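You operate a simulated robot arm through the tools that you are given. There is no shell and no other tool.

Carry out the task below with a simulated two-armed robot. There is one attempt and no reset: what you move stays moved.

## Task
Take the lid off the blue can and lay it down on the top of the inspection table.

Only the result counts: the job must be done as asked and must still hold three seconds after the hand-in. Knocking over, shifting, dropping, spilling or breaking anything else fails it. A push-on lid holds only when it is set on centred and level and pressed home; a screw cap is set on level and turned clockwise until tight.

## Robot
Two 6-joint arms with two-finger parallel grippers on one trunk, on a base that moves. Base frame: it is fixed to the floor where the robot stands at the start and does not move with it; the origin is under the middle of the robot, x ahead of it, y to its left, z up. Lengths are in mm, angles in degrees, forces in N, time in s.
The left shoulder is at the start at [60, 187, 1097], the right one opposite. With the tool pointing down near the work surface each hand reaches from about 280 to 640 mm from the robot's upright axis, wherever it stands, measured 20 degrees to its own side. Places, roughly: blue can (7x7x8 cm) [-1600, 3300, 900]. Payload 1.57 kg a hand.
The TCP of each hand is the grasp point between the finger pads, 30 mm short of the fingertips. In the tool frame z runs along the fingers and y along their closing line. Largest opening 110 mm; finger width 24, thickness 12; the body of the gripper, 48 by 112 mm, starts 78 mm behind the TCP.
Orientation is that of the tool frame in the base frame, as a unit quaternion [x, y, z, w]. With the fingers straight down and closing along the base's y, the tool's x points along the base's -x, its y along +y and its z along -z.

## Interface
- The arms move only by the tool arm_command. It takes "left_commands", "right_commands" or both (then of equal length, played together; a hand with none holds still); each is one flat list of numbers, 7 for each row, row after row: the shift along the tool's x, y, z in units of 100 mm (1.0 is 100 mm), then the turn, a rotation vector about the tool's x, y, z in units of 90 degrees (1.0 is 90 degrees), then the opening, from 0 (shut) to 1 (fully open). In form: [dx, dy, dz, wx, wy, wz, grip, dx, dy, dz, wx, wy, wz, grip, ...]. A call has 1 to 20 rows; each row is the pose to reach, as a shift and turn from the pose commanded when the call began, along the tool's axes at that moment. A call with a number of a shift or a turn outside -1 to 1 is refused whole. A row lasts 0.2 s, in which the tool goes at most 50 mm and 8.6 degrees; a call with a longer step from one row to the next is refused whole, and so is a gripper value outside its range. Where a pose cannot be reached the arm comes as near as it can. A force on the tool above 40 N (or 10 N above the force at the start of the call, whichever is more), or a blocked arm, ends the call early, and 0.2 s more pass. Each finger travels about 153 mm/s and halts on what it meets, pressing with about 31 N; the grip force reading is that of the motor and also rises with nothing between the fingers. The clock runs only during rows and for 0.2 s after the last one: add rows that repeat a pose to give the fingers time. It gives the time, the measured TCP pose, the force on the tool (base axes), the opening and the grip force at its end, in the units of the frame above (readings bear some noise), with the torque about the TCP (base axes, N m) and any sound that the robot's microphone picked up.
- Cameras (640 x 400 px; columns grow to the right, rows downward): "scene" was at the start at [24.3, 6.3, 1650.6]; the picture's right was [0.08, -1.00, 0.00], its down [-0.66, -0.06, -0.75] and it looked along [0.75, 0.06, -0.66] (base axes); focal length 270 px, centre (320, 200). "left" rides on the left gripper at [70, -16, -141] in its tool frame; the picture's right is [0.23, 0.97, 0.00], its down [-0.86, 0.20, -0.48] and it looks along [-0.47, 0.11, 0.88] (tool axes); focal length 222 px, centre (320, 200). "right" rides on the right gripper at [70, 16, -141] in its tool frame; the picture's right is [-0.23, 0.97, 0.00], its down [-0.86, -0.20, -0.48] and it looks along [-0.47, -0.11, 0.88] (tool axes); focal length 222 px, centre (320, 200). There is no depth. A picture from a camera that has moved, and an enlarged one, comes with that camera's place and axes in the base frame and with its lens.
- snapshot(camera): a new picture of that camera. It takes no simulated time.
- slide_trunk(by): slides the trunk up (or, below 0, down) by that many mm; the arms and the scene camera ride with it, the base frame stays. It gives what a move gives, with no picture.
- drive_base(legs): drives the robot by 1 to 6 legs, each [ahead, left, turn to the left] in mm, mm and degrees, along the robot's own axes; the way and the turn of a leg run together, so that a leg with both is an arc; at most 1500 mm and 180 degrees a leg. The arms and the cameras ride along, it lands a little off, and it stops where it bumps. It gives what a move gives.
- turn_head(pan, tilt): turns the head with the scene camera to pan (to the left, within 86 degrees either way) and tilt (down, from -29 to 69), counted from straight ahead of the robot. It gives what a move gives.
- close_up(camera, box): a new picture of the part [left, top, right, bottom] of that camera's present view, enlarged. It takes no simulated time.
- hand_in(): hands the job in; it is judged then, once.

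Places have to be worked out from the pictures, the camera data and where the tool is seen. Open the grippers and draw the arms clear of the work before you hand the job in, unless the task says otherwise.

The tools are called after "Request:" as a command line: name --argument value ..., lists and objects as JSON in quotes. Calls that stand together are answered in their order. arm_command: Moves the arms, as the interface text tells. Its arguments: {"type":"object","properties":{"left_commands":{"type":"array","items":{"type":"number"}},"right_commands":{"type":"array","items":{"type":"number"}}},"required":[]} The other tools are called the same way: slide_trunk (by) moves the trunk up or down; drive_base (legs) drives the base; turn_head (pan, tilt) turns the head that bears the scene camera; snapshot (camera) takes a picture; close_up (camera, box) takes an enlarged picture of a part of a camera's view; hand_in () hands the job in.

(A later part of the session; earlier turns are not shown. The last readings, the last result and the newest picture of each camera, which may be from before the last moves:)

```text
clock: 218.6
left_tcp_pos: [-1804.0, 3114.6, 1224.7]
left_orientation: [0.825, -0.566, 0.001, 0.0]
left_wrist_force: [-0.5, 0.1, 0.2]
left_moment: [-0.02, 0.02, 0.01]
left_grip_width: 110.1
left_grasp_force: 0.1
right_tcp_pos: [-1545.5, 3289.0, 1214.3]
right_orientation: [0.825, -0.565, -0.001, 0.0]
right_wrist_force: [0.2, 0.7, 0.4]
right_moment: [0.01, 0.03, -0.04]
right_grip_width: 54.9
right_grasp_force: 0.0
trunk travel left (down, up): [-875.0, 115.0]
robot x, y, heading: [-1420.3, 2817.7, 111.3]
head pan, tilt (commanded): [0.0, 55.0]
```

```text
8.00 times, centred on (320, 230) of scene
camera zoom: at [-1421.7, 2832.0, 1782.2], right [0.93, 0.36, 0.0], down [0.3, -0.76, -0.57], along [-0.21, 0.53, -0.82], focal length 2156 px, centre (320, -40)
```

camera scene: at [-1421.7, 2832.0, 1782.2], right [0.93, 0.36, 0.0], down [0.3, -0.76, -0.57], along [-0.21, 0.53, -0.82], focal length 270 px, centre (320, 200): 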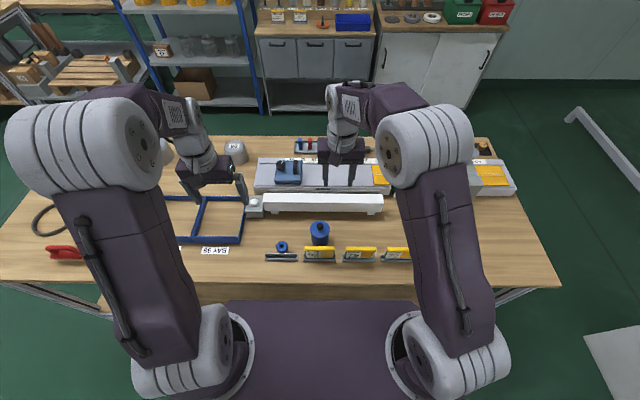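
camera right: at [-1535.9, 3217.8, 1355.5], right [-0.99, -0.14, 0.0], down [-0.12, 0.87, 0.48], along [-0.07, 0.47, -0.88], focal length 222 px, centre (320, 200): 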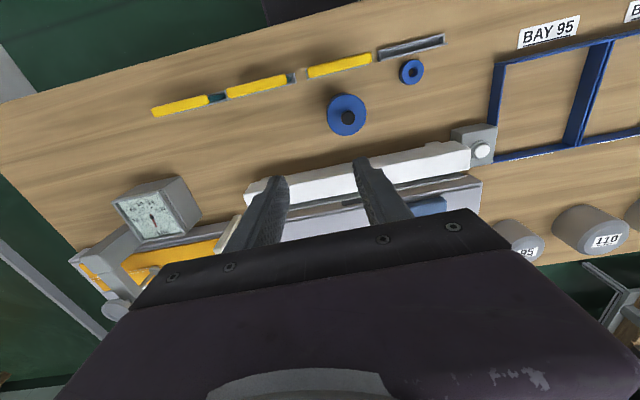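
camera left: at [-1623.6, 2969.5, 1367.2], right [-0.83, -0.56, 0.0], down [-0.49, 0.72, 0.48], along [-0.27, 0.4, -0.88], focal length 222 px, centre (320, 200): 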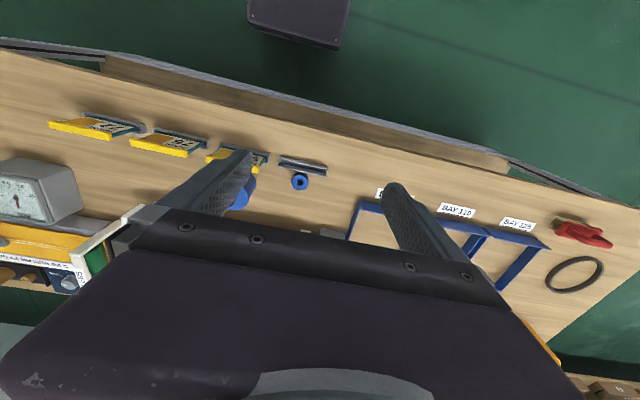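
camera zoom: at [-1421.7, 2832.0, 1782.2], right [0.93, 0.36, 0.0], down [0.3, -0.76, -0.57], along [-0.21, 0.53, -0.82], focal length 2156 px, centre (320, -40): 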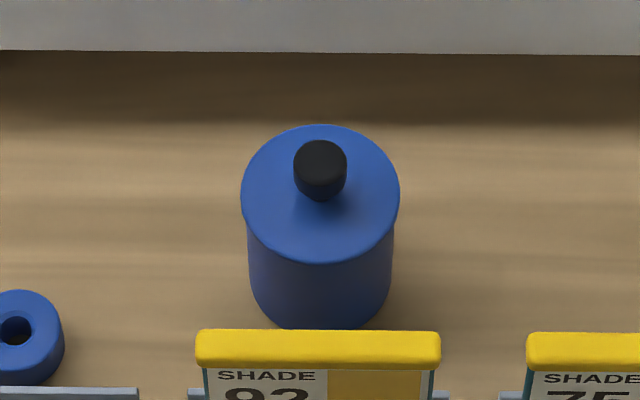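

Refined: lid centre ≈(-1592, 3270), lid top z≈925–930, knob top ≈953, knob ≈24 mm wide, lid 72 mm. I move the right hand 50 mm left and 100 mm down, above the knob.

Request:
arm_command --right_commands '[0, 0.25, 0.4, 0, 0, 0, 0.5, 0.01, 0.5, 0.8, 0, 0, 0, 0.5, 0.01, 0.5, 1.0, 0, 0, 0, 0.5, 0.01, 0.5, 1.0, 0, 0, 0, 0.5]'

Request:
snapshot --camera "right"

Request:
close_up --camera "scene" --box '[240, 150, 400, 250]'

```text
clock: 219.6
left_tcp_pos: [-1804.5, 3114.8, 1225.0]
left_orientation: [0.825, -0.565, 0.0, 0.001]
left_wrist_force: [0.6, 0.2, -1.0]
left_moment: [-0.01, 0.02, 0.01]
left_grip_width: 110.0
left_grasp_force: 0.1
right_tcp_pos: [-1591.4, 3270.0, 1116.6]
right_orientation: [0.825, -0.565, 0.0, 0.0]
right_wrist_force: [-0.1, -0.2, 0.2]
right_moment: [-0.04, 0.0, 0.01]
right_grip_width: 55.0
right_grasp_force: 0.1
trunk travel left (down, up): [-875.0, 115.0]
robot x, y, heading: [-1417.0, 2819.8, 111.1]
head pan, tilt (commanded): [0.0, 55.0]
```

```text
taken
camera right: at [-1581.8, 3199.9, 1256.1], right [-0.99, -0.14, 0.0], down [-0.12, 0.87, 0.48], along [-0.07, 0.47, -0.88], focal length 222 px, centre (320, 200)
```

right: 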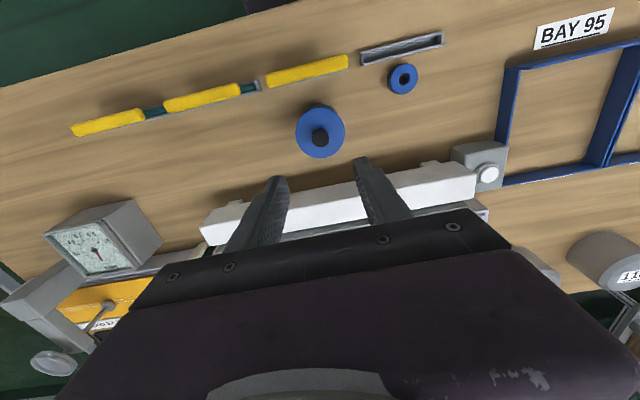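

```text
4.00 times, centred on (320, 200) of scene
camera zoom: at [-1422.6, 2832.0, 1782.2], right [0.93, 0.36, 0.0], down [0.3, -0.76, -0.57], along [-0.21, 0.53, -0.82], focal length 1078 px, centre (320, 200)
```

zoom: 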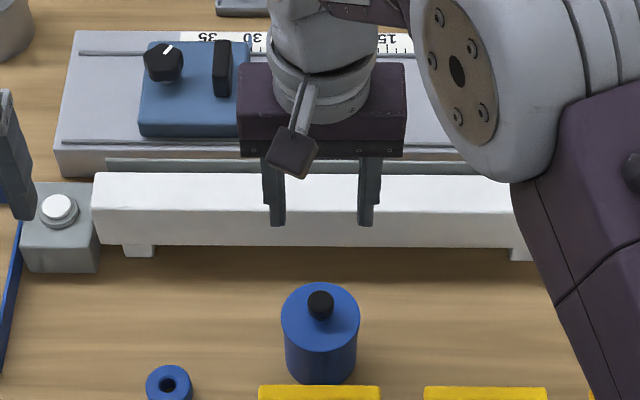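

The right hand is aligned over the knob at (-1591.4, 3270.0). I go down another 100 mm (fingertips to z≈986) and check again.

Request:
arm_command --right_commands '[0, 0, 0.3, 0, 0, 0, 0.5, 0, 0, 0.6, 0, 0, 0, 0.5, 0, 0, 0.85, 0, 0, 0, 0.5, 0, 0, 1.0, 0, 0, 0, 0.5, 0, 0, 1.0, 0, 0, 0, 0.5]'

Request:
snapshot --camera "right"

Request:
close_up --camera "scene" --box '[260, 180, 380, 255]'

```text
clock: 220.8
left_tcp_pos: [-1805.1, 3115.6, 1225.3]
left_orientation: [0.825, -0.565, 0.0, 0.0]
left_wrist_force: [0.2, -0.2, 0.1]
left_moment: [0.01, -0.04, 0.03]
left_grip_width: 110.1
left_grasp_force: 0.0
right_tcp_pos: [-1591.2, 3270.5, 1015.4]
right_orientation: [0.825, -0.565, 0.0, -0.001]
right_wrist_force: [-0.1, -0.6, -0.1]
right_moment: [0.01, 0.01, -0.01]
right_grip_width: 55.2
right_grasp_force: 0.1
trunk travel left (down, up): [-875.0, 115.0]
robot x, y, heading: [-1420.9, 2821.2, 111.4]
head pan, tilt (commanded): [0.0, 55.0]
```

```text
taken
camera right: at [-1582.2, 3200.0, 1156.4], right [-0.99, -0.14, 0.0], down [-0.12, 0.87, 0.48], along [-0.07, 0.48, -0.88], focal length 222 px, centre (320, 200)
```

right: 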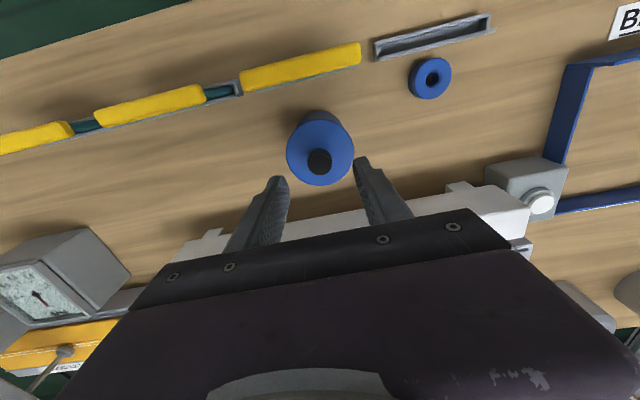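

```text
5.33 times, centred on (320, 218) of scene
camera zoom: at [-1422.7, 2832.0, 1782.2], right [0.93, 0.36, 0.0], down [0.3, -0.76, -0.57], along [-0.21, 0.53, -0.82], focal length 1437 px, centre (320, 107)
```

zoom: 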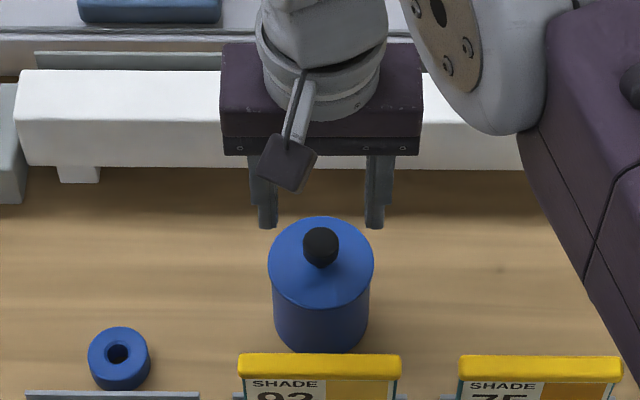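

The knob lies at (-1592, 3269.5) in the hand camera too, right between the fingers. I descend 52 mm so the fingertips end just above the lid.

Request:
arm_command --right_commands '[0, 0, 0.2, 0, 0, 0, 0.5, 0, 0, 0.35, 0, 0, 0, 0.5, 0, 0, 0.44, 0, 0, 0, 0.5, 0, 0, 0.48, 0, 0, 0, 0.5, 0, 0, 0.52, 0, 0, 0, 0.5, 0, 0, 0.52, 0, 0, 0, 0.5]'

Request:
snapshot --camera "right"

Request:
close_up --camera "scene" --box '[280, 195, 360, 245]'

Request:
close_up --camera "right" --box '[240, 100, 400, 200]'

```text
clock: 222.2
left_tcp_pos: [-1805.9, 3115.2, 1224.5]
left_orientation: [0.825, -0.566, 0.0, 0.0]
left_wrist_force: [0.8, -0.3, 0.3]
left_moment: [0.04, 0.01, 0.04]
left_grip_width: 110.0
left_grasp_force: 0.1
right_tcp_pos: [-1592.0, 3271.0, 964.7]
right_orientation: [0.825, -0.565, -0.001, 0.0]
right_wrist_force: [0.2, 0.5, 0.7]
right_moment: [0.0, 0.01, 0.01]
right_grip_width: 55.2
right_grasp_force: 0.0
trunk travel left (down, up): [-875.0, 115.0]
robot x, y, heading: [-1420.6, 2824.2, 111.1]
head pan, tilt (commanded): [0.0, 55.0]
```

```text
taken
camera right: at [-1582.2, 3199.8, 1104.7], right [-0.99, -0.14, 0.0], down [-0.12, 0.87, 0.48], along [-0.07, 0.48, -0.88], focal length 222 px, centre (320, 200)
```

right: 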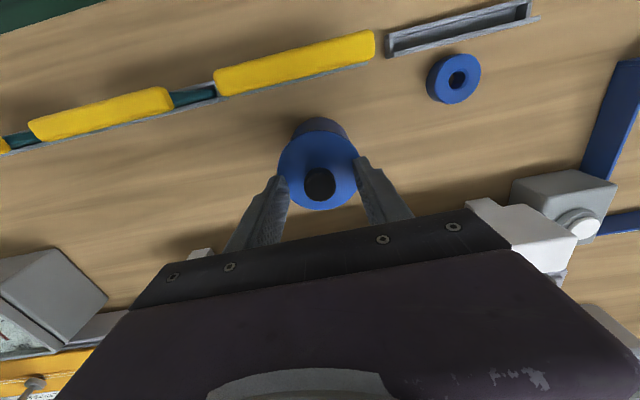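

```text
8.00 times, centred on (320, 220) of scene
camera zoom: at [-1422.7, 2831.9, 1782.2], right [0.93, 0.36, 0.0], down [0.3, -0.76, -0.57], along [-0.21, 0.53, -0.82], focal length 2156 px, centre (320, 40)
```

zoom: 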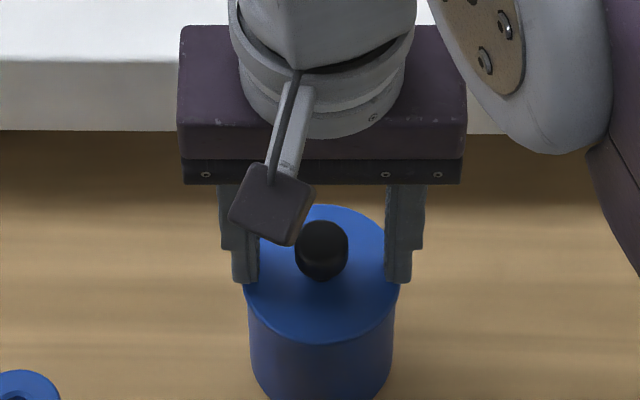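

```text
4.00 times, centred on (320, 150) of right
camera zoom: at [-1582.2, 3199.8, 1104.7], right [-0.99, -0.14, 0.0], down [-0.12, 0.87, 0.48], along [-0.07, 0.48, -0.88], focal length 888 px, centre (320, 400)
```

zoom: 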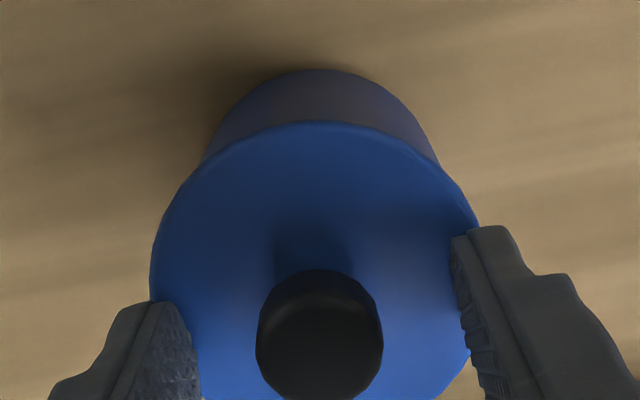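

Fingers straddle the knob symmetrically with tips just above the lid (no contact force). I close the gripper gently on the knob.

Request:
arm_command --right_commands '[0, 0, 0, 0, 0, 0, 0.35, 0, 0, 0, 0, 0, 0, 0.28, 0, 0, 0, 0, 0, 0, 0.24, 0, 0, 0, 0, 0, 0, 0.2, 0, 0, 0, 0, 0, 0, 0, 0, 0, 0, 0, 0, 0, 0, 0, 0, 0, 0, 0, 0, 0]'

Request:
close_up --camera "scene" --box '[280, 195, 360, 245]'

Request:
close_up --camera "right" --box '[240, 100, 400, 200]'

```text
clock: 223.8
left_tcp_pos: [-1805.2, 3116.2, 1224.4]
left_orientation: [0.825, -0.565, 0.0, 0.0]
left_wrist_force: [0.1, 0.2, 0.9]
left_moment: [0.01, 0.0, -0.01]
left_grip_width: 110.0
left_grasp_force: 0.1
right_tcp_pos: [-1593.1, 3270.2, 965.0]
right_orientation: [0.825, -0.565, 0.0, 0.0]
right_wrist_force: [-0.3, 0.1, 0.0]
right_moment: [-0.03, 0.02, 0.01]
right_grip_width: 22.2
right_grasp_force: 31.5
trunk travel left (down, up): [-875.0, 115.0]
robot x, y, heading: [-1419.2, 2818.2, 111.4]
head pan, tilt (commanded): [0.0, 55.0]
```

```text
8.00 times, centred on (320, 220) of scene
camera zoom: at [-1422.9, 2832.0, 1782.2], right [0.93, 0.36, 0.0], down [0.3, -0.76, -0.57], along [-0.21, 0.53, -0.82], focal length 2156 px, centre (320, 40)
```

zoom: 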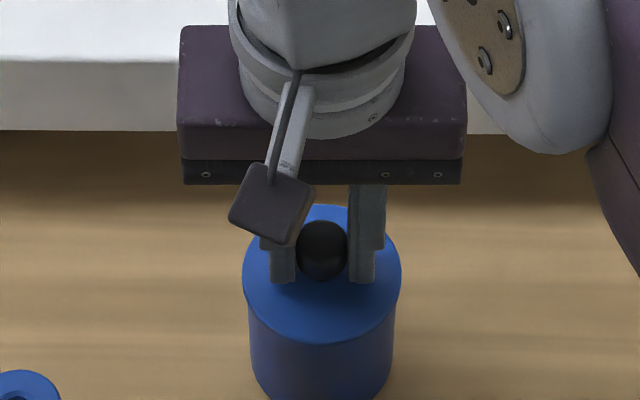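

```text
4.00 times, centred on (320, 150) of right
camera zoom: at [-1582.3, 3199.7, 1104.7], right [-0.99, -0.14, 0.0], down [-0.12, 0.87, 0.48], along [-0.07, 0.47, -0.88], focal length 888 px, centre (320, 400)
```

zoom: 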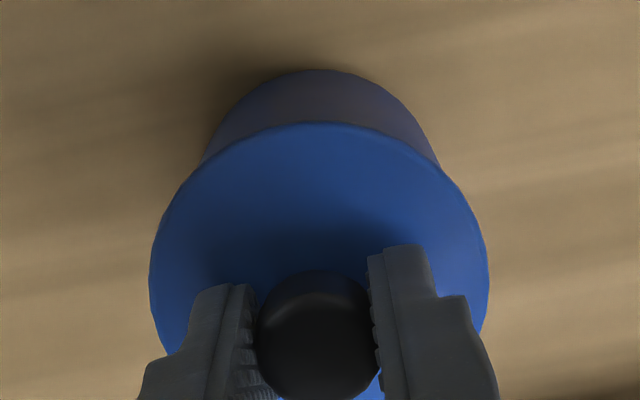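

The knob is gripped (22.2 mm, 31.5 N) and the can hasn't moved. I pull up just 4 mm and read the force.

Request:
arm_command --right_commands '[0, 0, -0.01, 0, 0, 0, 0, 0, 0, -0.02, 0, 0, 0, 0, 0, 0, -0.03, 0, 0, 0, 0, 0, 0, -0.04, 0, 0, 0, 0, 0, 0, -0.04, 0, 0, 0, 0]'

Request:
close_up --camera "scene" --box '[280, 205, 360, 255]'

Request:
close_up --camera "right" --box '[240, 100, 400, 200]'

```text
clock: 225.0
left_tcp_pos: [-1805.2, 3115.4, 1224.5]
left_orientation: [0.825, -0.565, 0.001, 0.0]
left_wrist_force: [0.0, -0.7, -0.1]
left_moment: [-0.02, 0.01, 0.01]
left_grip_width: 110.2
left_grasp_force: 0.0
right_tcp_pos: [-1592.5, 3269.9, 968.1]
right_orientation: [0.825, -0.565, -0.001, 0.0]
right_wrist_force: [-0.8, -0.7, -1.6]
right_moment: [-0.02, 0.0, -0.02]
right_grip_width: 22.1
right_grasp_force: 31.1
trunk travel left (down, up): [-875.0, 115.0]
robot x, y, heading: [-1421.6, 2819.0, 111.3]
head pan, tilt (commanded): [0.0, 55.0]
```

```text
8.00 times, centred on (320, 230) of scene
camera zoom: at [-1422.8, 2832.3, 1782.2], right [0.93, 0.36, 0.0], down [0.3, -0.76, -0.57], along [-0.21, 0.53, -0.82], focal length 2156 px, centre (320, -40)
```

zoom: 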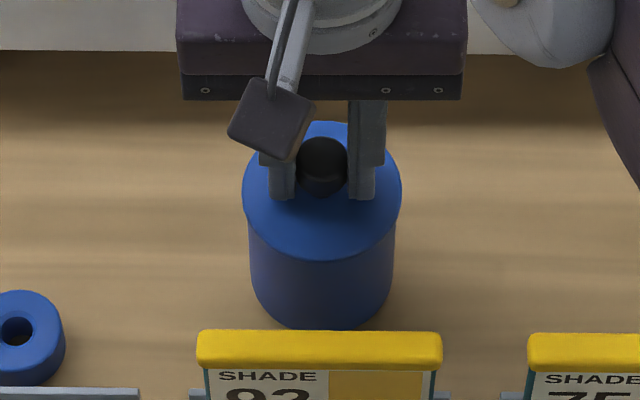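

```text
4.00 times, centred on (320, 150) of right
camera zoom: at [-1582.2, 3199.6, 1108.6], right [-0.99, -0.14, 0.0], down [-0.12, 0.87, 0.48], along [-0.07, 0.47, -0.88], focal length 888 px, centre (320, 400)
```

zoom: 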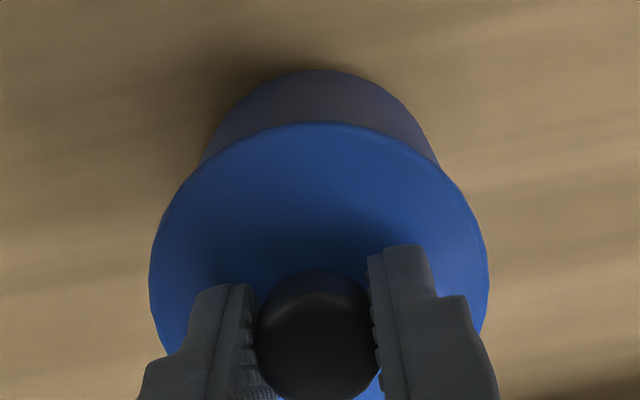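

The tool carries about 1.6 N and the lid moved with it; it's unclear whether the can body came along. I raise another 6 mm and compare.

Request:
arm_command --right_commands '[0, 0, -0.02, 0, 0, 0, 0, 0, 0, -0.04, 0, 0, 0, 0, 0, 0, -0.06, 0, 0, 0, 0, 0, 0, -0.06, 0, 0, 0, 0]'

Request:
close_up --camera "scene" --box '[280, 205, 360, 255]'

Request:
snapshot --camera "left"

```text
clock: 226.0
left_tcp_pos: [-1805.8, 3115.5, 1224.6]
left_orientation: [0.825, -0.564, 0.0, 0.0]
left_wrist_force: [1.1, 0.3, 0.5]
left_moment: [0.02, -0.03, 0.03]
left_grip_width: 109.8
left_grasp_force: 0.1
right_tcp_pos: [-1592.1, 3269.9, 974.1]
right_orientation: [0.825, -0.564, -0.001, 0.0]
right_wrist_force: [0.5, -0.2, -1.0]
right_moment: [0.0, 0.02, -0.01]
right_grip_width: 22.3
right_grasp_force: 31.3
trunk travel left (down, up): [-875.0, 115.0]
robot x, y, heading: [-1418.4, 2821.1, 111.2]
head pan, tilt (commanded): [0.0, 55.0]
```

```text
8.00 times, centred on (320, 230) of scene
camera zoom: at [-1422.9, 2832.3, 1782.2], right [0.93, 0.36, 0.0], down [0.3, -0.76, -0.57], along [-0.21, 0.53, -0.82], focal length 2156 px, centre (320, -40)
```

zoom: 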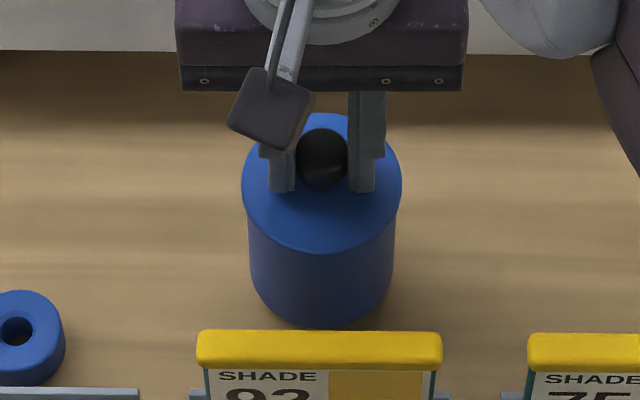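

```text
taken
camera left: at [-1764.0, 3056.1, 1366.8], right [-0.83, -0.56, 0.0], down [-0.49, 0.73, 0.48], along [-0.27, 0.4, -0.88], focal length 222 px, centre (320, 200)
```

left: 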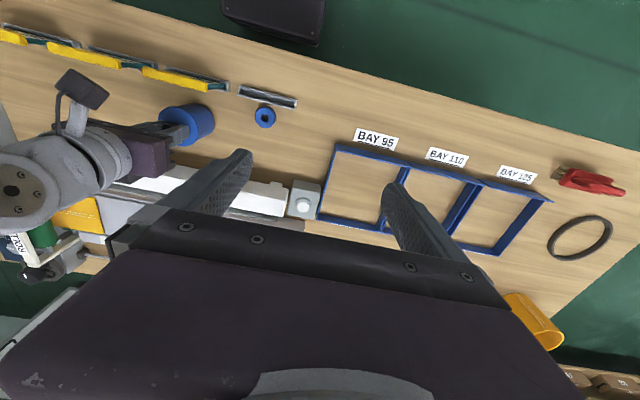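

The lid appears to have risen about 10 mm while the can's lower edge stays put; I verify with an enlarged view from the left-hand camera and the scene camera.

Request:
close_up --camera "left" --box '[140, 80, 240, 155]'

Request:
close_up --camera "scene" --box '[304, 225, 336, 245]'

```text
5.33 times, centred on (190, 118) of left
camera zoom: at [-1764.0, 3056.1, 1366.8], right [-0.83, -0.56, 0.0], down [-0.49, 0.73, 0.48], along [-0.27, 0.4, -0.88], focal length 1185 px, centre (1013, 640)
```

zoom: 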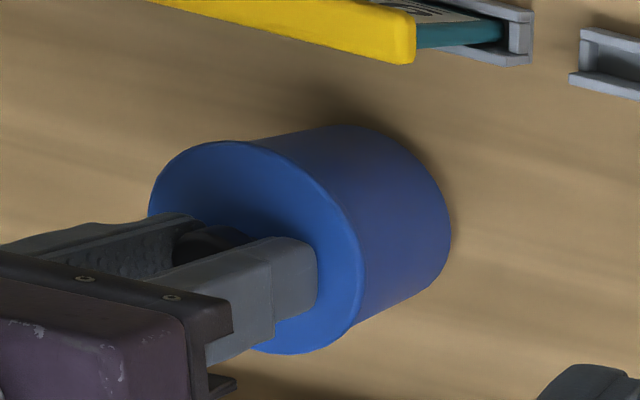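

```text
16.00 times, centred on (320, 235) of scene
camera zoom: at [-1422.9, 2832.3, 1782.2], right [0.93, 0.36, 0.0], down [0.3, -0.76, -0.57], along [-0.21, 0.53, -0.82], focal length 4312 px, centre (320, -360)
```

zoom: 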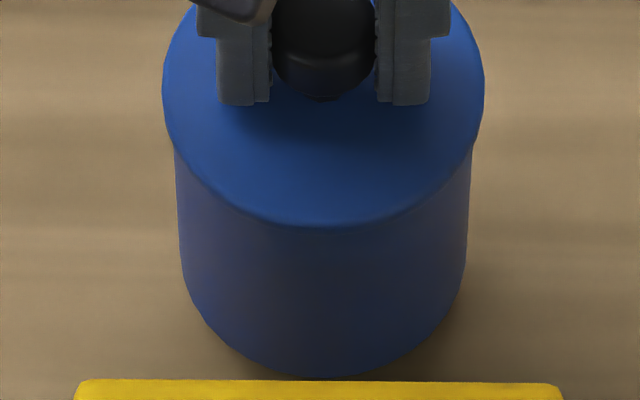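

The can's lower edge stayed at the same image row, so only the lid is coming up (≈1 N). I lift it a further 60 mm.

Request:
arm_command --right_commands '[0, 0, -0.05, 0, 0, 0, 0, 0, 0, -0.12, 0, 0, 0, 0, 0, 0, -0.25, 0, 0, 0, 0, 0, 0, -0.4, 0, 0, 0, 0, 0, 0, -0.6, 0, 0, 0, 0, 0, 0, -0.6, 0, 0, 0, 0]'

Request:
snapshot --camera "scene"

Request:
close_up --camera "scene" --box '[260, 180, 380, 255]'

Request:
close_up --camera "left" --box '[100, 60, 260, 160]'

```text
clock: 227.4
left_tcp_pos: [-1804.3, 3115.8, 1225.9]
left_orientation: [0.825, -0.565, 0.0, 0.0]
left_wrist_force: [-0.6, 0.8, 0.6]
left_moment: [0.0, 0.0, 0.0]
left_grip_width: 110.0
left_grasp_force: 0.1
right_tcp_pos: [-1592.7, 3270.4, 1033.6]
right_orientation: [0.825, -0.565, 0.0, 0.0]
right_wrist_force: [0.1, -0.4, -1.0]
right_moment: [-0.04, -0.02, 0.03]
right_grip_width: 22.6
right_grasp_force: 31.0
trunk travel left (down, up): [-875.0, 115.0]
robot x, y, heading: [-1420.9, 2820.6, 111.1]
head pan, tilt (commanded): [0.0, 55.0]
```

```text
taken
camera scene: at [-1422.9, 2832.4, 1782.1], right [0.93, 0.36, 0.0], down [0.3, -0.76, -0.57], along [-0.21, 0.53, -0.82], focal length 270 px, centre (320, 200)
```

scene: 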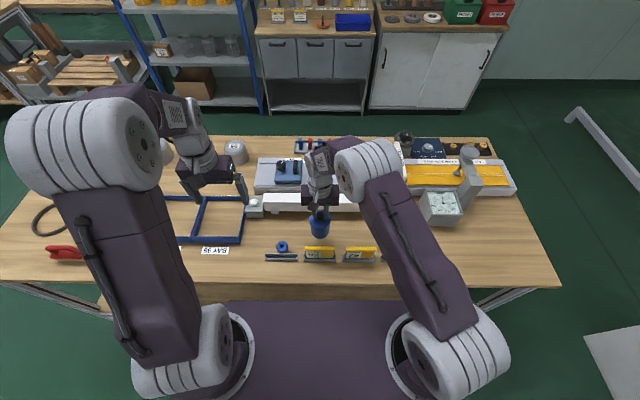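

```text
5.33 times, centred on (320, 218) of scene
camera zoom: at [-1422.9, 2832.4, 1782.1], right [0.93, 0.36, 0.0], down [0.3, -0.76, -0.57], along [-0.21, 0.53, -0.82], focal length 1437 px, centre (320, 107)
```

zoom: 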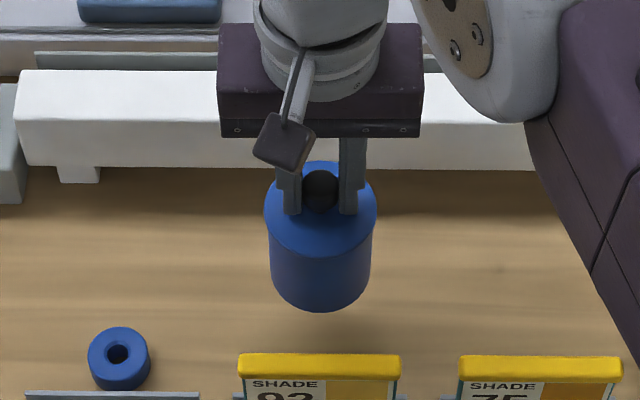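

```text
4.00 times, centred on (180, 110) of left
camera zoom: at [-1764.0, 3056.2, 1366.8], right [-0.83, -0.56, 0.0], down [-0.49, 0.73, 0.48], along [-0.27, 0.4, -0.88], focal length 888 px, centre (880, 560)
```

zoom: 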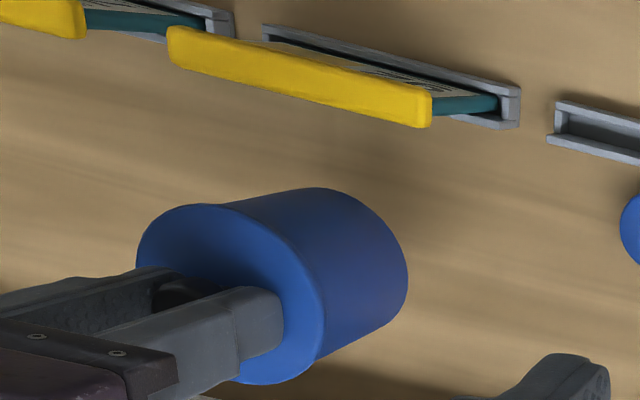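

The whole can came up with the lid, so the lid is a tight fit and the left hand must hold the can. First I set the can back exactly where it stood by lowering the same 70 mm.

Request:
arm_command --right_commands '[0, 0, 0.2, 0, 0, 0, 0, 0, 0, 0.4, 0, 0, 0, 0, 0, 0, 0.55, 0, 0, 0, 0, 0, 0, 0.63, 0, 0, 0, 0, 0, 0, 0.66, 0, 0, 0, 0, 0, 0, 0.68, 0, 0, 0, 0, 0, 0, 0.7, 0, 0, 0, 0, 0, 0, 0.7, 0, 0, 0, 0]'

Request:
close_up --camera "scene" --box '[280, 205, 360, 255]'

```text
clock: 229.2
left_tcp_pos: [-1804.5, 3115.4, 1224.7]
left_orientation: [0.825, -0.566, 0.0, 0.0]
left_wrist_force: [0.0, -0.9, 0.9]
left_moment: [-0.02, -0.04, -0.03]
left_grip_width: 109.9
left_grasp_force: 0.0
right_tcp_pos: [-1592.1, 3269.5, 964.5]
right_orientation: [0.825, -0.565, -0.001, 0.0]
right_wrist_force: [-0.5, 0.7, -1.1]
right_moment: [0.01, 0.02, -0.01]
right_grip_width: 22.5
right_grasp_force: 31.2
trunk travel left (down, up): [-875.0, 115.0]
robot x, y, heading: [-1419.6, 2821.1, 111.0]
head pan, tilt (commanded): [0.0, 55.0]
```

```text
8.00 times, centred on (320, 230) of scene
camera zoom: at [-1422.8, 2832.3, 1782.2], right [0.93, 0.36, 0.0], down [0.3, -0.76, -0.57], along [-0.21, 0.53, -0.82], focal length 2156 px, centre (320, -40)
```

zoom: 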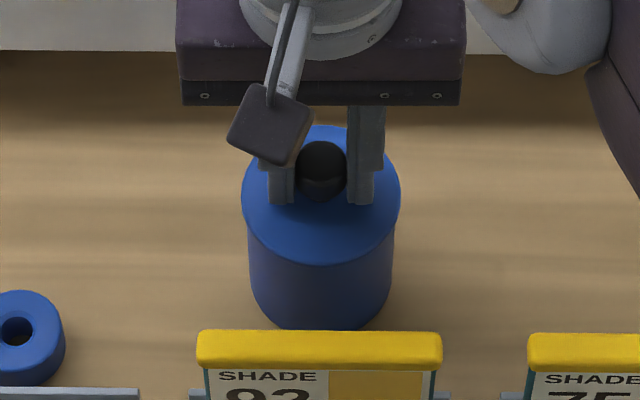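

The can is back on its spot (image identical to before). I keep the right hand on the knob and turn the left hand 90° about its axis, up in free air, so its fingers close along the front-back line.

Request:
arm_command --left_commands '[0, 0, 0, 0, 0, 0.09, 0.8, 0, 0, 0, 0, 0, 0.18, 0.8, 0, 0, 0, 0, 0, 0.27, 0.8, 0, 0, 0, 0, 0, 0.36, 0.8, 0, 0, 0, 0, 0, 0.45, 0.8, 0, 0, 0, 0, 0, 0.54, 0.8, 0, 0, 0, 0, 0, 0.63, 0.8, 0, 0, 0, 0, 0, 0.72, 0.8, 0, 0, 0, 0, 0, 0.81, 0.8, 0, 0, 0, 0, 0, 0.9, 0.8, 0, 0, 0, 0, 0, 0.99, 0.8, 0, 0, 0, 0, 0, 1.0, 0.8]'

Request:
snapshot --camera "scene"

```text
clock: 231.8
left_tcp_pos: [-1805.5, 3114.9, 1223.6]
left_orientation: [-0.182, 0.983, 0.0, 0.0]
left_wrist_force: [0.1, 0.1, 0.3]
left_moment: [-0.01, 0.01, 0.01]
left_grip_width: 87.8
left_grasp_force: 0.0
right_tcp_pos: [-1591.7, 3270.1, 964.5]
right_orientation: [0.825, -0.565, -0.001, 0.0]
right_wrist_force: [0.1, -0.3, -0.8]
right_moment: [-0.01, 0.01, -0.01]
right_grip_width: 22.5
right_grasp_force: 30.9
trunk travel left (down, up): [-875.0, 115.0]
robot x, y, heading: [-1419.0, 2820.0, 111.2]
head pan, tilt (commanded): [0.0, 55.0]
```

```text
taken
camera scene: at [-1422.8, 2832.2, 1782.2], right [0.93, 0.36, 0.0], down [0.3, -0.76, -0.57], along [-0.21, 0.53, -0.82], focal length 270 px, centre (320, 200)
```

scene: 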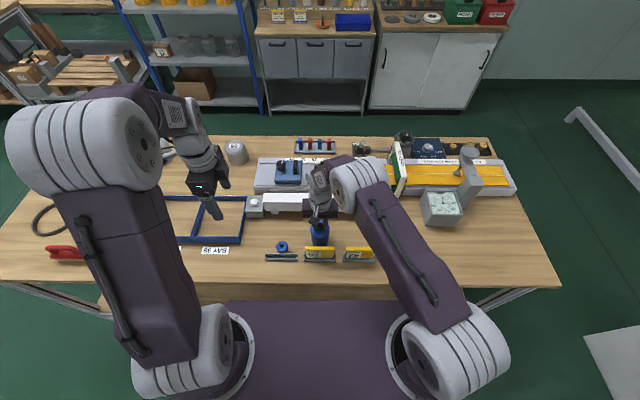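

The left tool's y axis now points ahead (+v). I tilt it 50° about that axis so the fingers point right and down toward the can, still high in free air.

Request:
arm_command --left_commands '[0, 0, 0, 0, -0.09, 0, 0.8, 0, 0, 0, 0, -0.18, 0, 0.8, 0, 0, 0, 0, -0.27, 0, 0.8, 0, 0, 0, 0, -0.36, 0, 0.8, 0, 0, 0, 0, -0.45, 0, 0.8, 0, 0, 0, 0, -0.54, 0, 0.8, 0, 0, 0, 0, -0.556, 0, 0.8]'

Request:
snapshot --camera "scene"

Request:
snapshot --camera "left"

```text
clock: 233.4
left_tcp_pos: [-1805.7, 3116.3, 1224.8]
left_orientation: [-0.167, 0.89, 0.079, 0.417]
left_wrist_force: [-0.1, -0.4, 0.0]
left_moment: [0.01, 0.04, 0.01]
left_grip_width: 88.1
left_grasp_force: 0.1
right_tcp_pos: [-1592.7, 3269.5, 964.0]
right_orientation: [0.825, -0.565, 0.0, 0.0]
right_wrist_force: [-0.4, -0.6, -0.2]
right_moment: [-0.03, 0.03, 0.02]
right_grip_width: 22.4
right_grasp_force: 31.0
trunk travel left (down, up): [-875.0, 115.0]
robot x, y, heading: [-1420.4, 2824.1, 111.1]
head pan, tilt (commanded): [0.0, 55.0]
```

```text
taken
camera scene: at [-1422.8, 2832.2, 1782.2], right [0.93, 0.36, 0.0], down [0.3, -0.76, -0.57], along [-0.21, 0.53, -0.82], focal length 270 px, centre (320, 200)
```

scene: 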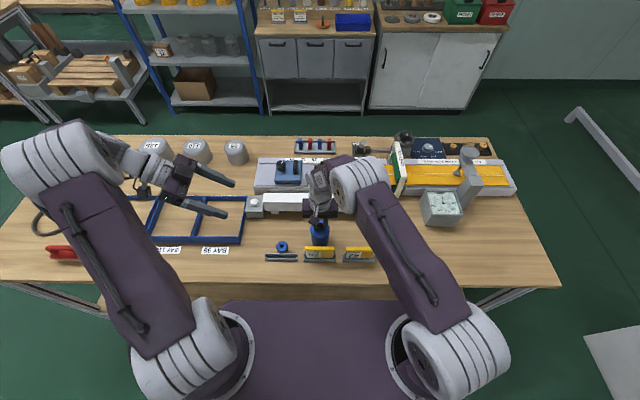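

```text
taken
camera left: at [-1942.4, 3044.9, 1262.8], right [-0.49, 0.86, -0.17], down [0.1, 0.25, 0.96], along [0.87, 0.45, -0.2], focal length 222 px, centre (320, 200)
```

left: 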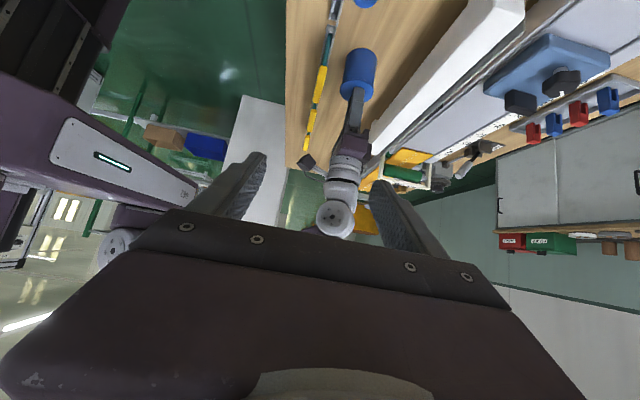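

The tilt is reached: fingers point along (0.72, 0.28, -0.64). I bring the left hand in three steps toward a waiting point 150 mm back from the can's body along the finger line, at about (-1701, 3227, 973).

Request:
arm_command --left_commands '[0.12, 0.07, 0.3, 0, 0, 0, 0.8, 0.24, 0.15, 0.6, 0, 0, 0, 0.8, 0.352, 0.218, 0.89, 0, 0, 0, 0.8, 0.352, 0.218, 0.89, 0, 0, 0, 0.8]'

Request:
arm_command --left_commands '[0.12, 0.07, 0.3, 0, 0, 0, 0.8, 0.24, 0.15, 0.6, 0, 0, 0, 0.8, 0.352, 0.218, 0.89, 0, 0, 0, 0.8, 0.352, 0.218, 0.89, 0, 0, 0, 0.8]'

Request:
snapshot --camera "scene"

Request:
snapshot --camera "left"

```text
clock: 234.4
left_tcp_pos: [-1770.1, 3154.0, 1140.0]
left_orientation: [-0.167, 0.891, 0.077, 0.415]
left_wrist_force: [-0.2, 0.1, 0.5]
left_moment: [0.02, -0.01, -0.02]
left_grip_width: 88.0
left_grasp_force: 0.0
right_tcp_pos: [-1592.1, 3269.3, 963.9]
right_orientation: [0.825, -0.564, -0.001, -0.001]
right_wrist_force: [0.5, 1.0, -0.3]
right_moment: [0.02, 0.0, 0.02]
right_grip_width: 22.3
right_grasp_force: 31.3
trunk travel left (down, up): [-875.0, 115.0]
robot x, y, heading: [-1421.0, 2822.7, 111.1]
head pan, tilt (commanded): [0.0, 55.0]
```

```text
clock: 235.4
left_tcp_pos: [-1735.4, 3190.1, 1056.5]
left_orientation: [-0.166, 0.891, 0.078, 0.415]
left_wrist_force: [-0.5, -0.4, -0.3]
left_moment: [0.0, -0.01, -0.03]
left_grip_width: 88.0
left_grasp_force: 0.0
right_tcp_pos: [-1592.8, 3270.1, 965.1]
right_orientation: [0.826, -0.564, -0.001, 0.0]
right_wrist_force: [0.4, 0.3, -0.6]
right_moment: [0.04, -0.01, 0.01]
right_grip_width: 22.3
right_grasp_force: 30.8
trunk travel left (down, up): [-875.0, 115.0]
robot x, y, heading: [-1420.6, 2826.6, 110.9]
head pan, tilt (commanded): [0.0, 55.0]
```

```text
taken
camera scene: at [-1422.9, 2832.1, 1782.1], right [0.93, 0.36, 0.0], down [0.3, -0.76, -0.57], along [-0.21, 0.53, -0.82], focal length 270 px, centre (320, 200)
```

scene: 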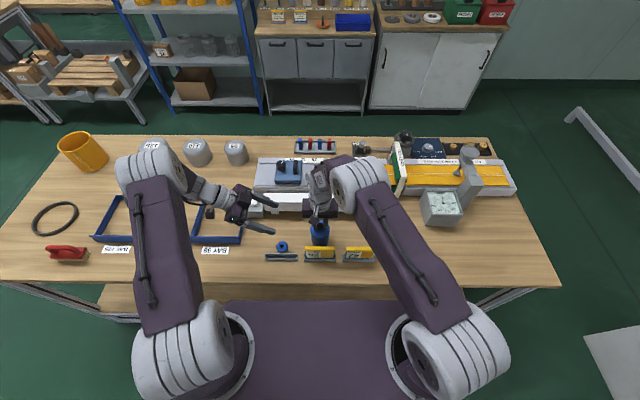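

```text
taken
camera left: at [-1873.0, 3118.7, 1094.4], right [-0.49, 0.86, -0.17], down [0.1, 0.25, 0.96], along [0.87, 0.45, -0.21], focal length 222 px, centre (320, 200)
```

left: 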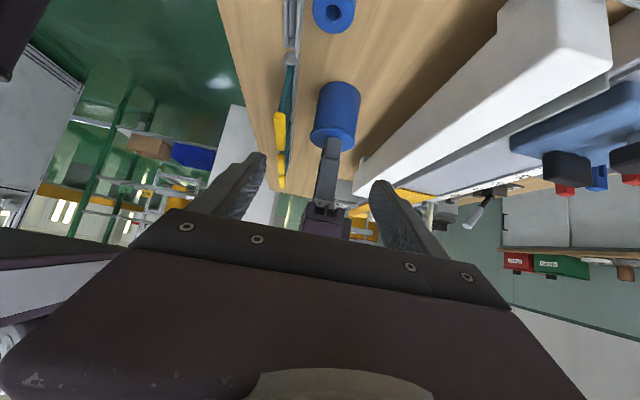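

Both hands are well placed; the left camera sees the can between its fingers. I do the third step to the waiting point.

Request:
arm_command --left_commands '[0.12, 0.07, 0.3, 0, 0, 0, 0.8, 0.24, 0.15, 0.6, 0, 0, 0, 0.8, 0.352, 0.22, 0.88, 0, 0, 0, 0.8, 0.352, 0.22, 0.88, 0, 0, 0, 0.8]'

Request:
snapshot --camera "left"

Request:
close_up --camera "scene" --box '[220, 170, 380, 270]'

Request:
snapshot --camera "right"

```text
clock: 236.4
left_tcp_pos: [-1702.0, 3226.2, 973.0]
left_orientation: [-0.167, 0.891, 0.078, 0.416]
left_wrist_force: [-0.1, -0.6, 0.6]
left_moment: [-0.01, -0.02, -0.01]
left_grip_width: 87.8
left_grasp_force: 0.0
right_tcp_pos: [-1592.0, 3270.0, 964.0]
right_orientation: [0.825, -0.564, -0.001, -0.001]
right_wrist_force: [0.0, 0.6, -0.4]
right_moment: [0.04, 0.01, 0.0]
right_grip_width: 22.6
right_grasp_force: 30.3
trunk travel left (down, up): [-875.0, 115.0]
robot x, y, heading: [-1419.6, 2819.4, 111.2]
head pan, tilt (commanded): [0.0, 55.0]
```

```text
taken
camera left: at [-1838.6, 3154.5, 1011.2], right [-0.49, 0.86, -0.17], down [0.1, 0.25, 0.96], along [0.87, 0.45, -0.21], focal length 222 px, centre (320, 200)
```

left: 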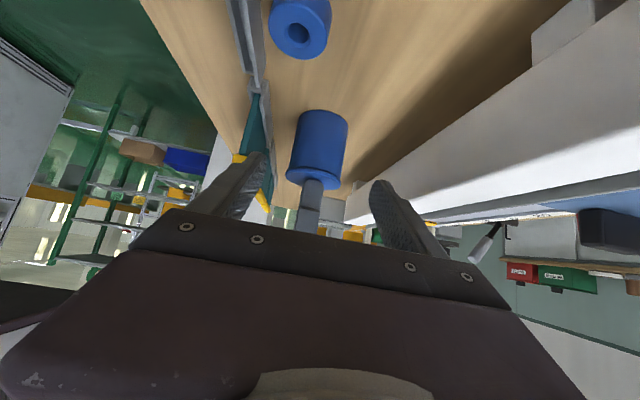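

```text
4.00 times, centred on (300, 220) of scene
camera zoom: at [-1422.9, 2832.1, 1782.1], right [0.93, 0.36, 0.0], down [0.3, -0.76, -0.57], along [-0.21, 0.53, -0.82], focal length 1078 px, centre (400, 120)
```

zoom: 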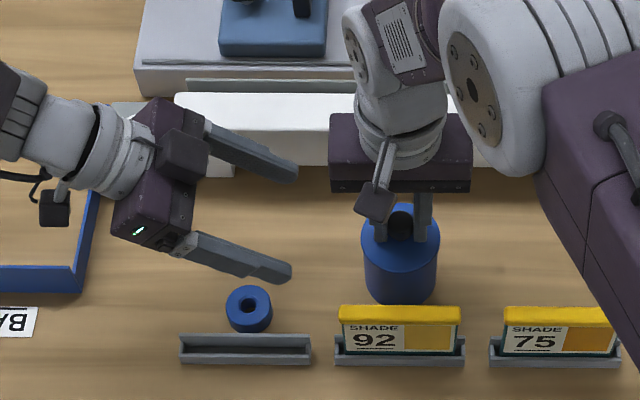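

```text
taken
camera right: at [-1582.4, 3199.1, 1104.8], right [-0.99, -0.14, 0.0], down [-0.12, 0.87, 0.48], along [-0.07, 0.48, -0.88], focal length 222 px, centre (320, 200)
```

right: 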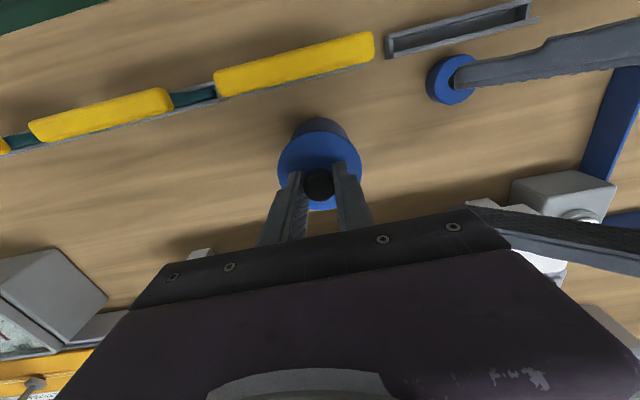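

The left hand is aligned with the can within about 1 mm across. I check the gap between the sign "92", its holder and the can in the right camera before sliding the fingers in.

Request:
close_up --camera "right" --box '[200, 20, 400, 145]'

Request:
close_up --camera "left" --box '[200, 60, 400, 185]'

```text
3.20 times, centred on (300, 82) of right
camera zoom: at [-1582.4, 3199.1, 1104.8], right [-0.99, -0.14, 0.0], down [-0.12, 0.87, 0.48], along [-0.07, 0.48, -0.88], focal length 711 px, centre (384, 576)
```

zoom: 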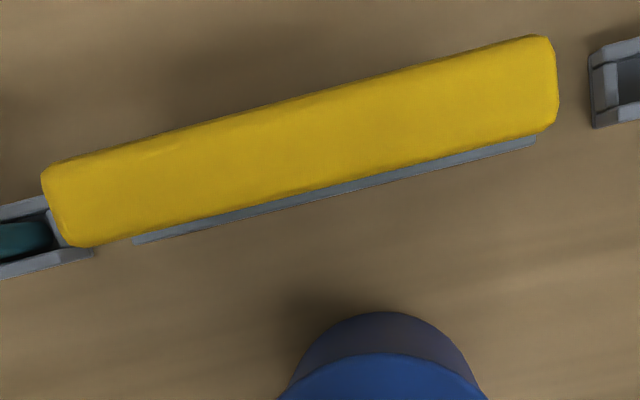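

```text
3.20 times, centred on (300, 122) of left
camera zoom: at [-1838.6, 3154.5, 1011.2], right [-0.49, 0.86, -0.17], down [0.1, 0.25, 0.96], along [0.87, 0.45, -0.21], focal length 711 px, centre (384, 448)
```

zoom: 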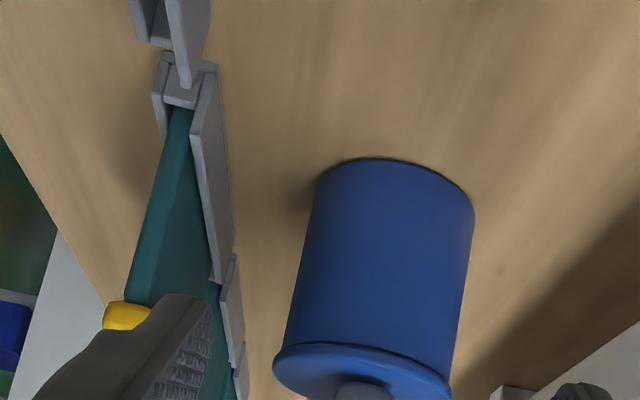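

Sign and holder back are at about v≈3554 versus can centre v≈3624, so with a 79 mm opening the front finger clears the sign by ~17 mm and the can by ~6 mm. I slide the left hand in by 80 mm first.

Request:
arm_command --left_commands '[0, 0, 0.2, 0, 0, 0, 0.72, 0, 0, 0.4, 0, 0, 0, 0.72, 0, 0.005, 0.6, 0, 0, 0, 0.72, 0, 0.01, 0.8, 0, 0, 0, 0.72, 0, 0.01, 0.8, 0, 0, 0, 0.72]'

Request:
snapshot --camera "right"

Request:
close_up --camera "scene" --box '[240, 180, 368, 260]'

Request:
close_up --camera "left" --box '[200, 60, 440, 210]'

```text
clock: 237.6
left_tcp_pos: [-1646.1, 3249.2, 922.3]
left_orientation: [-0.166, 0.891, 0.077, 0.415]
left_wrist_force: [0.0, -0.6, -0.2]
left_moment: [-0.02, 0.01, -0.02]
left_grip_width: 79.2
left_grasp_force: 0.1
right_tcp_pos: [-1592.1, 3268.3, 964.9]
right_orientation: [0.825, -0.565, -0.001, 0.0]
right_wrist_force: [0.9, 0.4, -0.2]
right_moment: [0.01, 0.01, -0.01]
right_grip_width: 21.9
right_grasp_force: 30.9
trunk travel left (down, up): [-875.0, 115.0]
robot x, y, heading: [-1423.3, 2821.5, 111.2]
head pan, tilt (commanded): [0.0, 55.0]
```

```text
taken
camera right: at [-1582.3, 3199.1, 1104.8], right [-0.99, -0.14, 0.0], down [-0.12, 0.87, 0.48], along [-0.07, 0.47, -0.88], focal length 222 px, centre (320, 200)
```

right: 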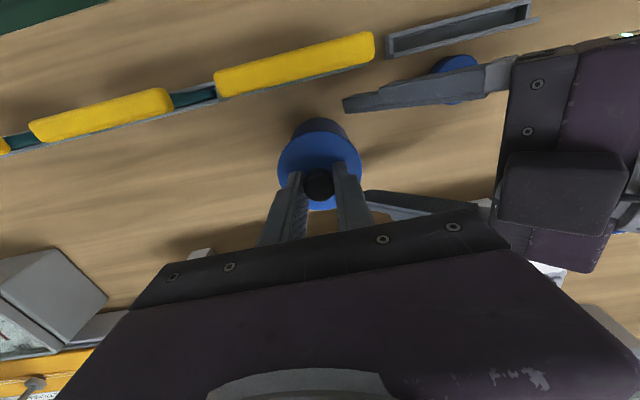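

```text
5.00 times, centred on (304, 220) of scene
camera zoom: at [-1422.9, 2832.1, 1782.2], right [0.93, 0.36, 0.0], down [0.3, -0.76, -0.57], along [-0.21, 0.53, -0.82], focal length 1348 px, centre (400, 100)
```

zoom: 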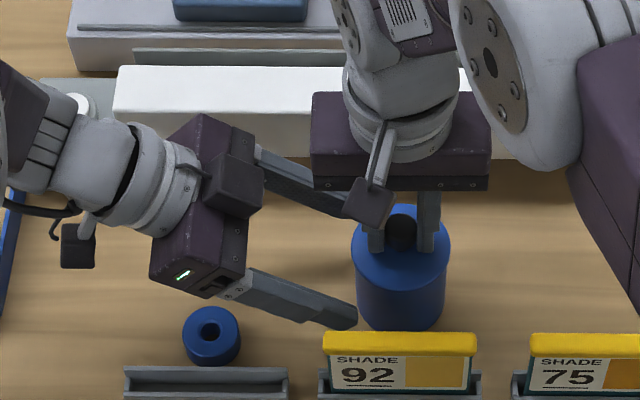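

```text
2.67 times, centred on (320, 135) of left
camera zoom: at [-1781.6, 3178.3, 959.8], right [-0.49, 0.86, -0.17], down [0.1, 0.25, 0.96], along [0.87, 0.45, -0.21], focal length 592 px, centre (320, 373)
```

zoom: 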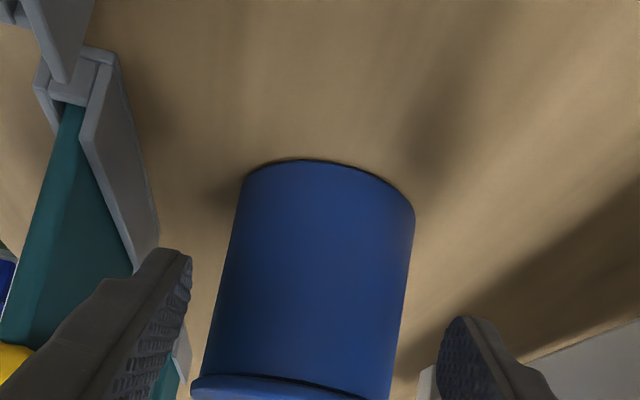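

There is a box-like bulge on the left gripper's upper side (about x'=-37, z'=-100) which would come near the right finger, so I stop 18 mm short along the finger line; the pads still cover the can's widest part. The can is centred within 0.5 mm; I slide in 59 mm.

Request:
arm_command --left_commands '[0, 0, 0.15, 0, 0, 0, 0.72, 0.005, -0.003, 0.3, 0, 0, 0, 0.72, 0.01, -0.005, 0.42, 0, 0, 0, 0.72, 0.016, -0.005, 0.52, 0, 0, 0, 0.72, 0.016, -0.005, 0.587, 0, 0, 0, 0.72, 0.016, -0.005, 0.587, 0, 0, 0, 0.72]'

Request:
snapshot --camera "right"

Request:
close_up --camera "scene" --box '[256, 190, 368, 260]'

Request:
close_up --camera "left" --box '[200, 60, 440, 210]'

```text
clock: 239.0
left_tcp_pos: [-1604.5, 3264.6, 883.5]
left_orientation: [-0.166, 0.891, 0.078, 0.416]
left_wrist_force: [-0.3, -0.2, 0.3]
left_moment: [-0.01, 0.02, 0.0]
left_grip_width: 79.1
left_grasp_force: 0.1
right_tcp_pos: [-1593.7, 3270.2, 963.7]
right_orientation: [0.825, -0.565, 0.0, 0.0]
right_wrist_force: [-0.3, 0.1, 0.6]
right_moment: [-0.01, 0.01, 0.0]
right_grip_width: 22.3
right_grasp_force: 31.3
trunk travel left (down, up): [-875.0, 115.0]
robot x, y, heading: [-1417.2, 2822.2, 111.2]
head pan, tilt (commanded): [0.0, 55.0]
```

```text
taken
camera right: at [-1582.3, 3199.1, 1104.8], right [-0.99, -0.14, 0.0], down [-0.12, 0.87, 0.48], along [-0.07, 0.47, -0.88], focal length 222 px, centre (320, 200)
```

right: 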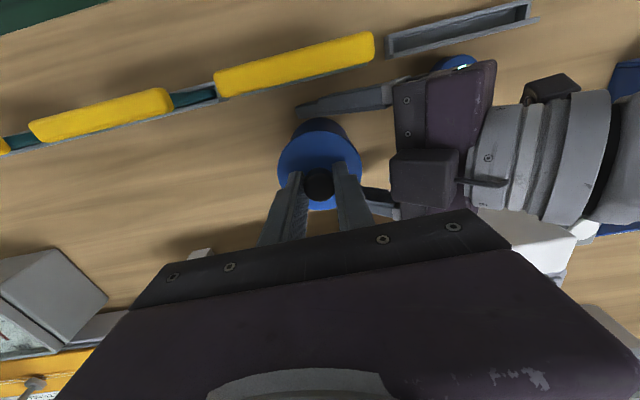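

```text
5.71 times, centred on (312, 225) of scene
camera zoom: at [-1422.8, 2832.1, 1782.2], right [0.93, 0.36, 0.0], down [0.3, -0.76, -0.57], along [-0.21, 0.53, -0.82], focal length 1540 px, centre (366, 57)
```

zoom: 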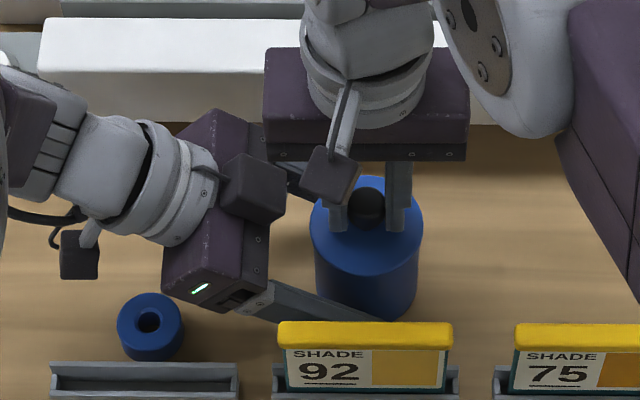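

```text
2.67 times, centred on (320, 135) of left
camera zoom: at [-1741.1, 3193.7, 920.7], right [-0.49, 0.86, -0.17], down [0.1, 0.25, 0.96], along [0.87, 0.45, -0.21], focal length 592 px, centre (320, 373)
```

zoom: 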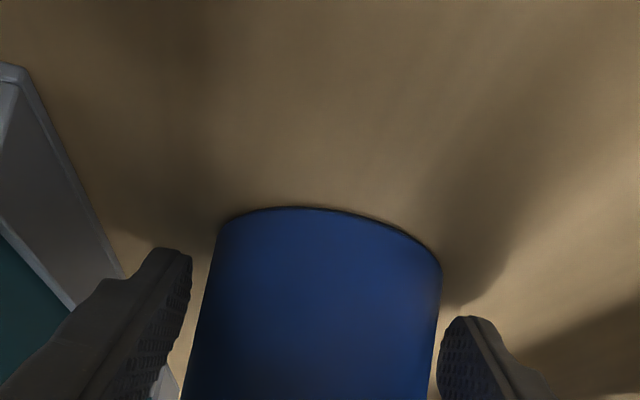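

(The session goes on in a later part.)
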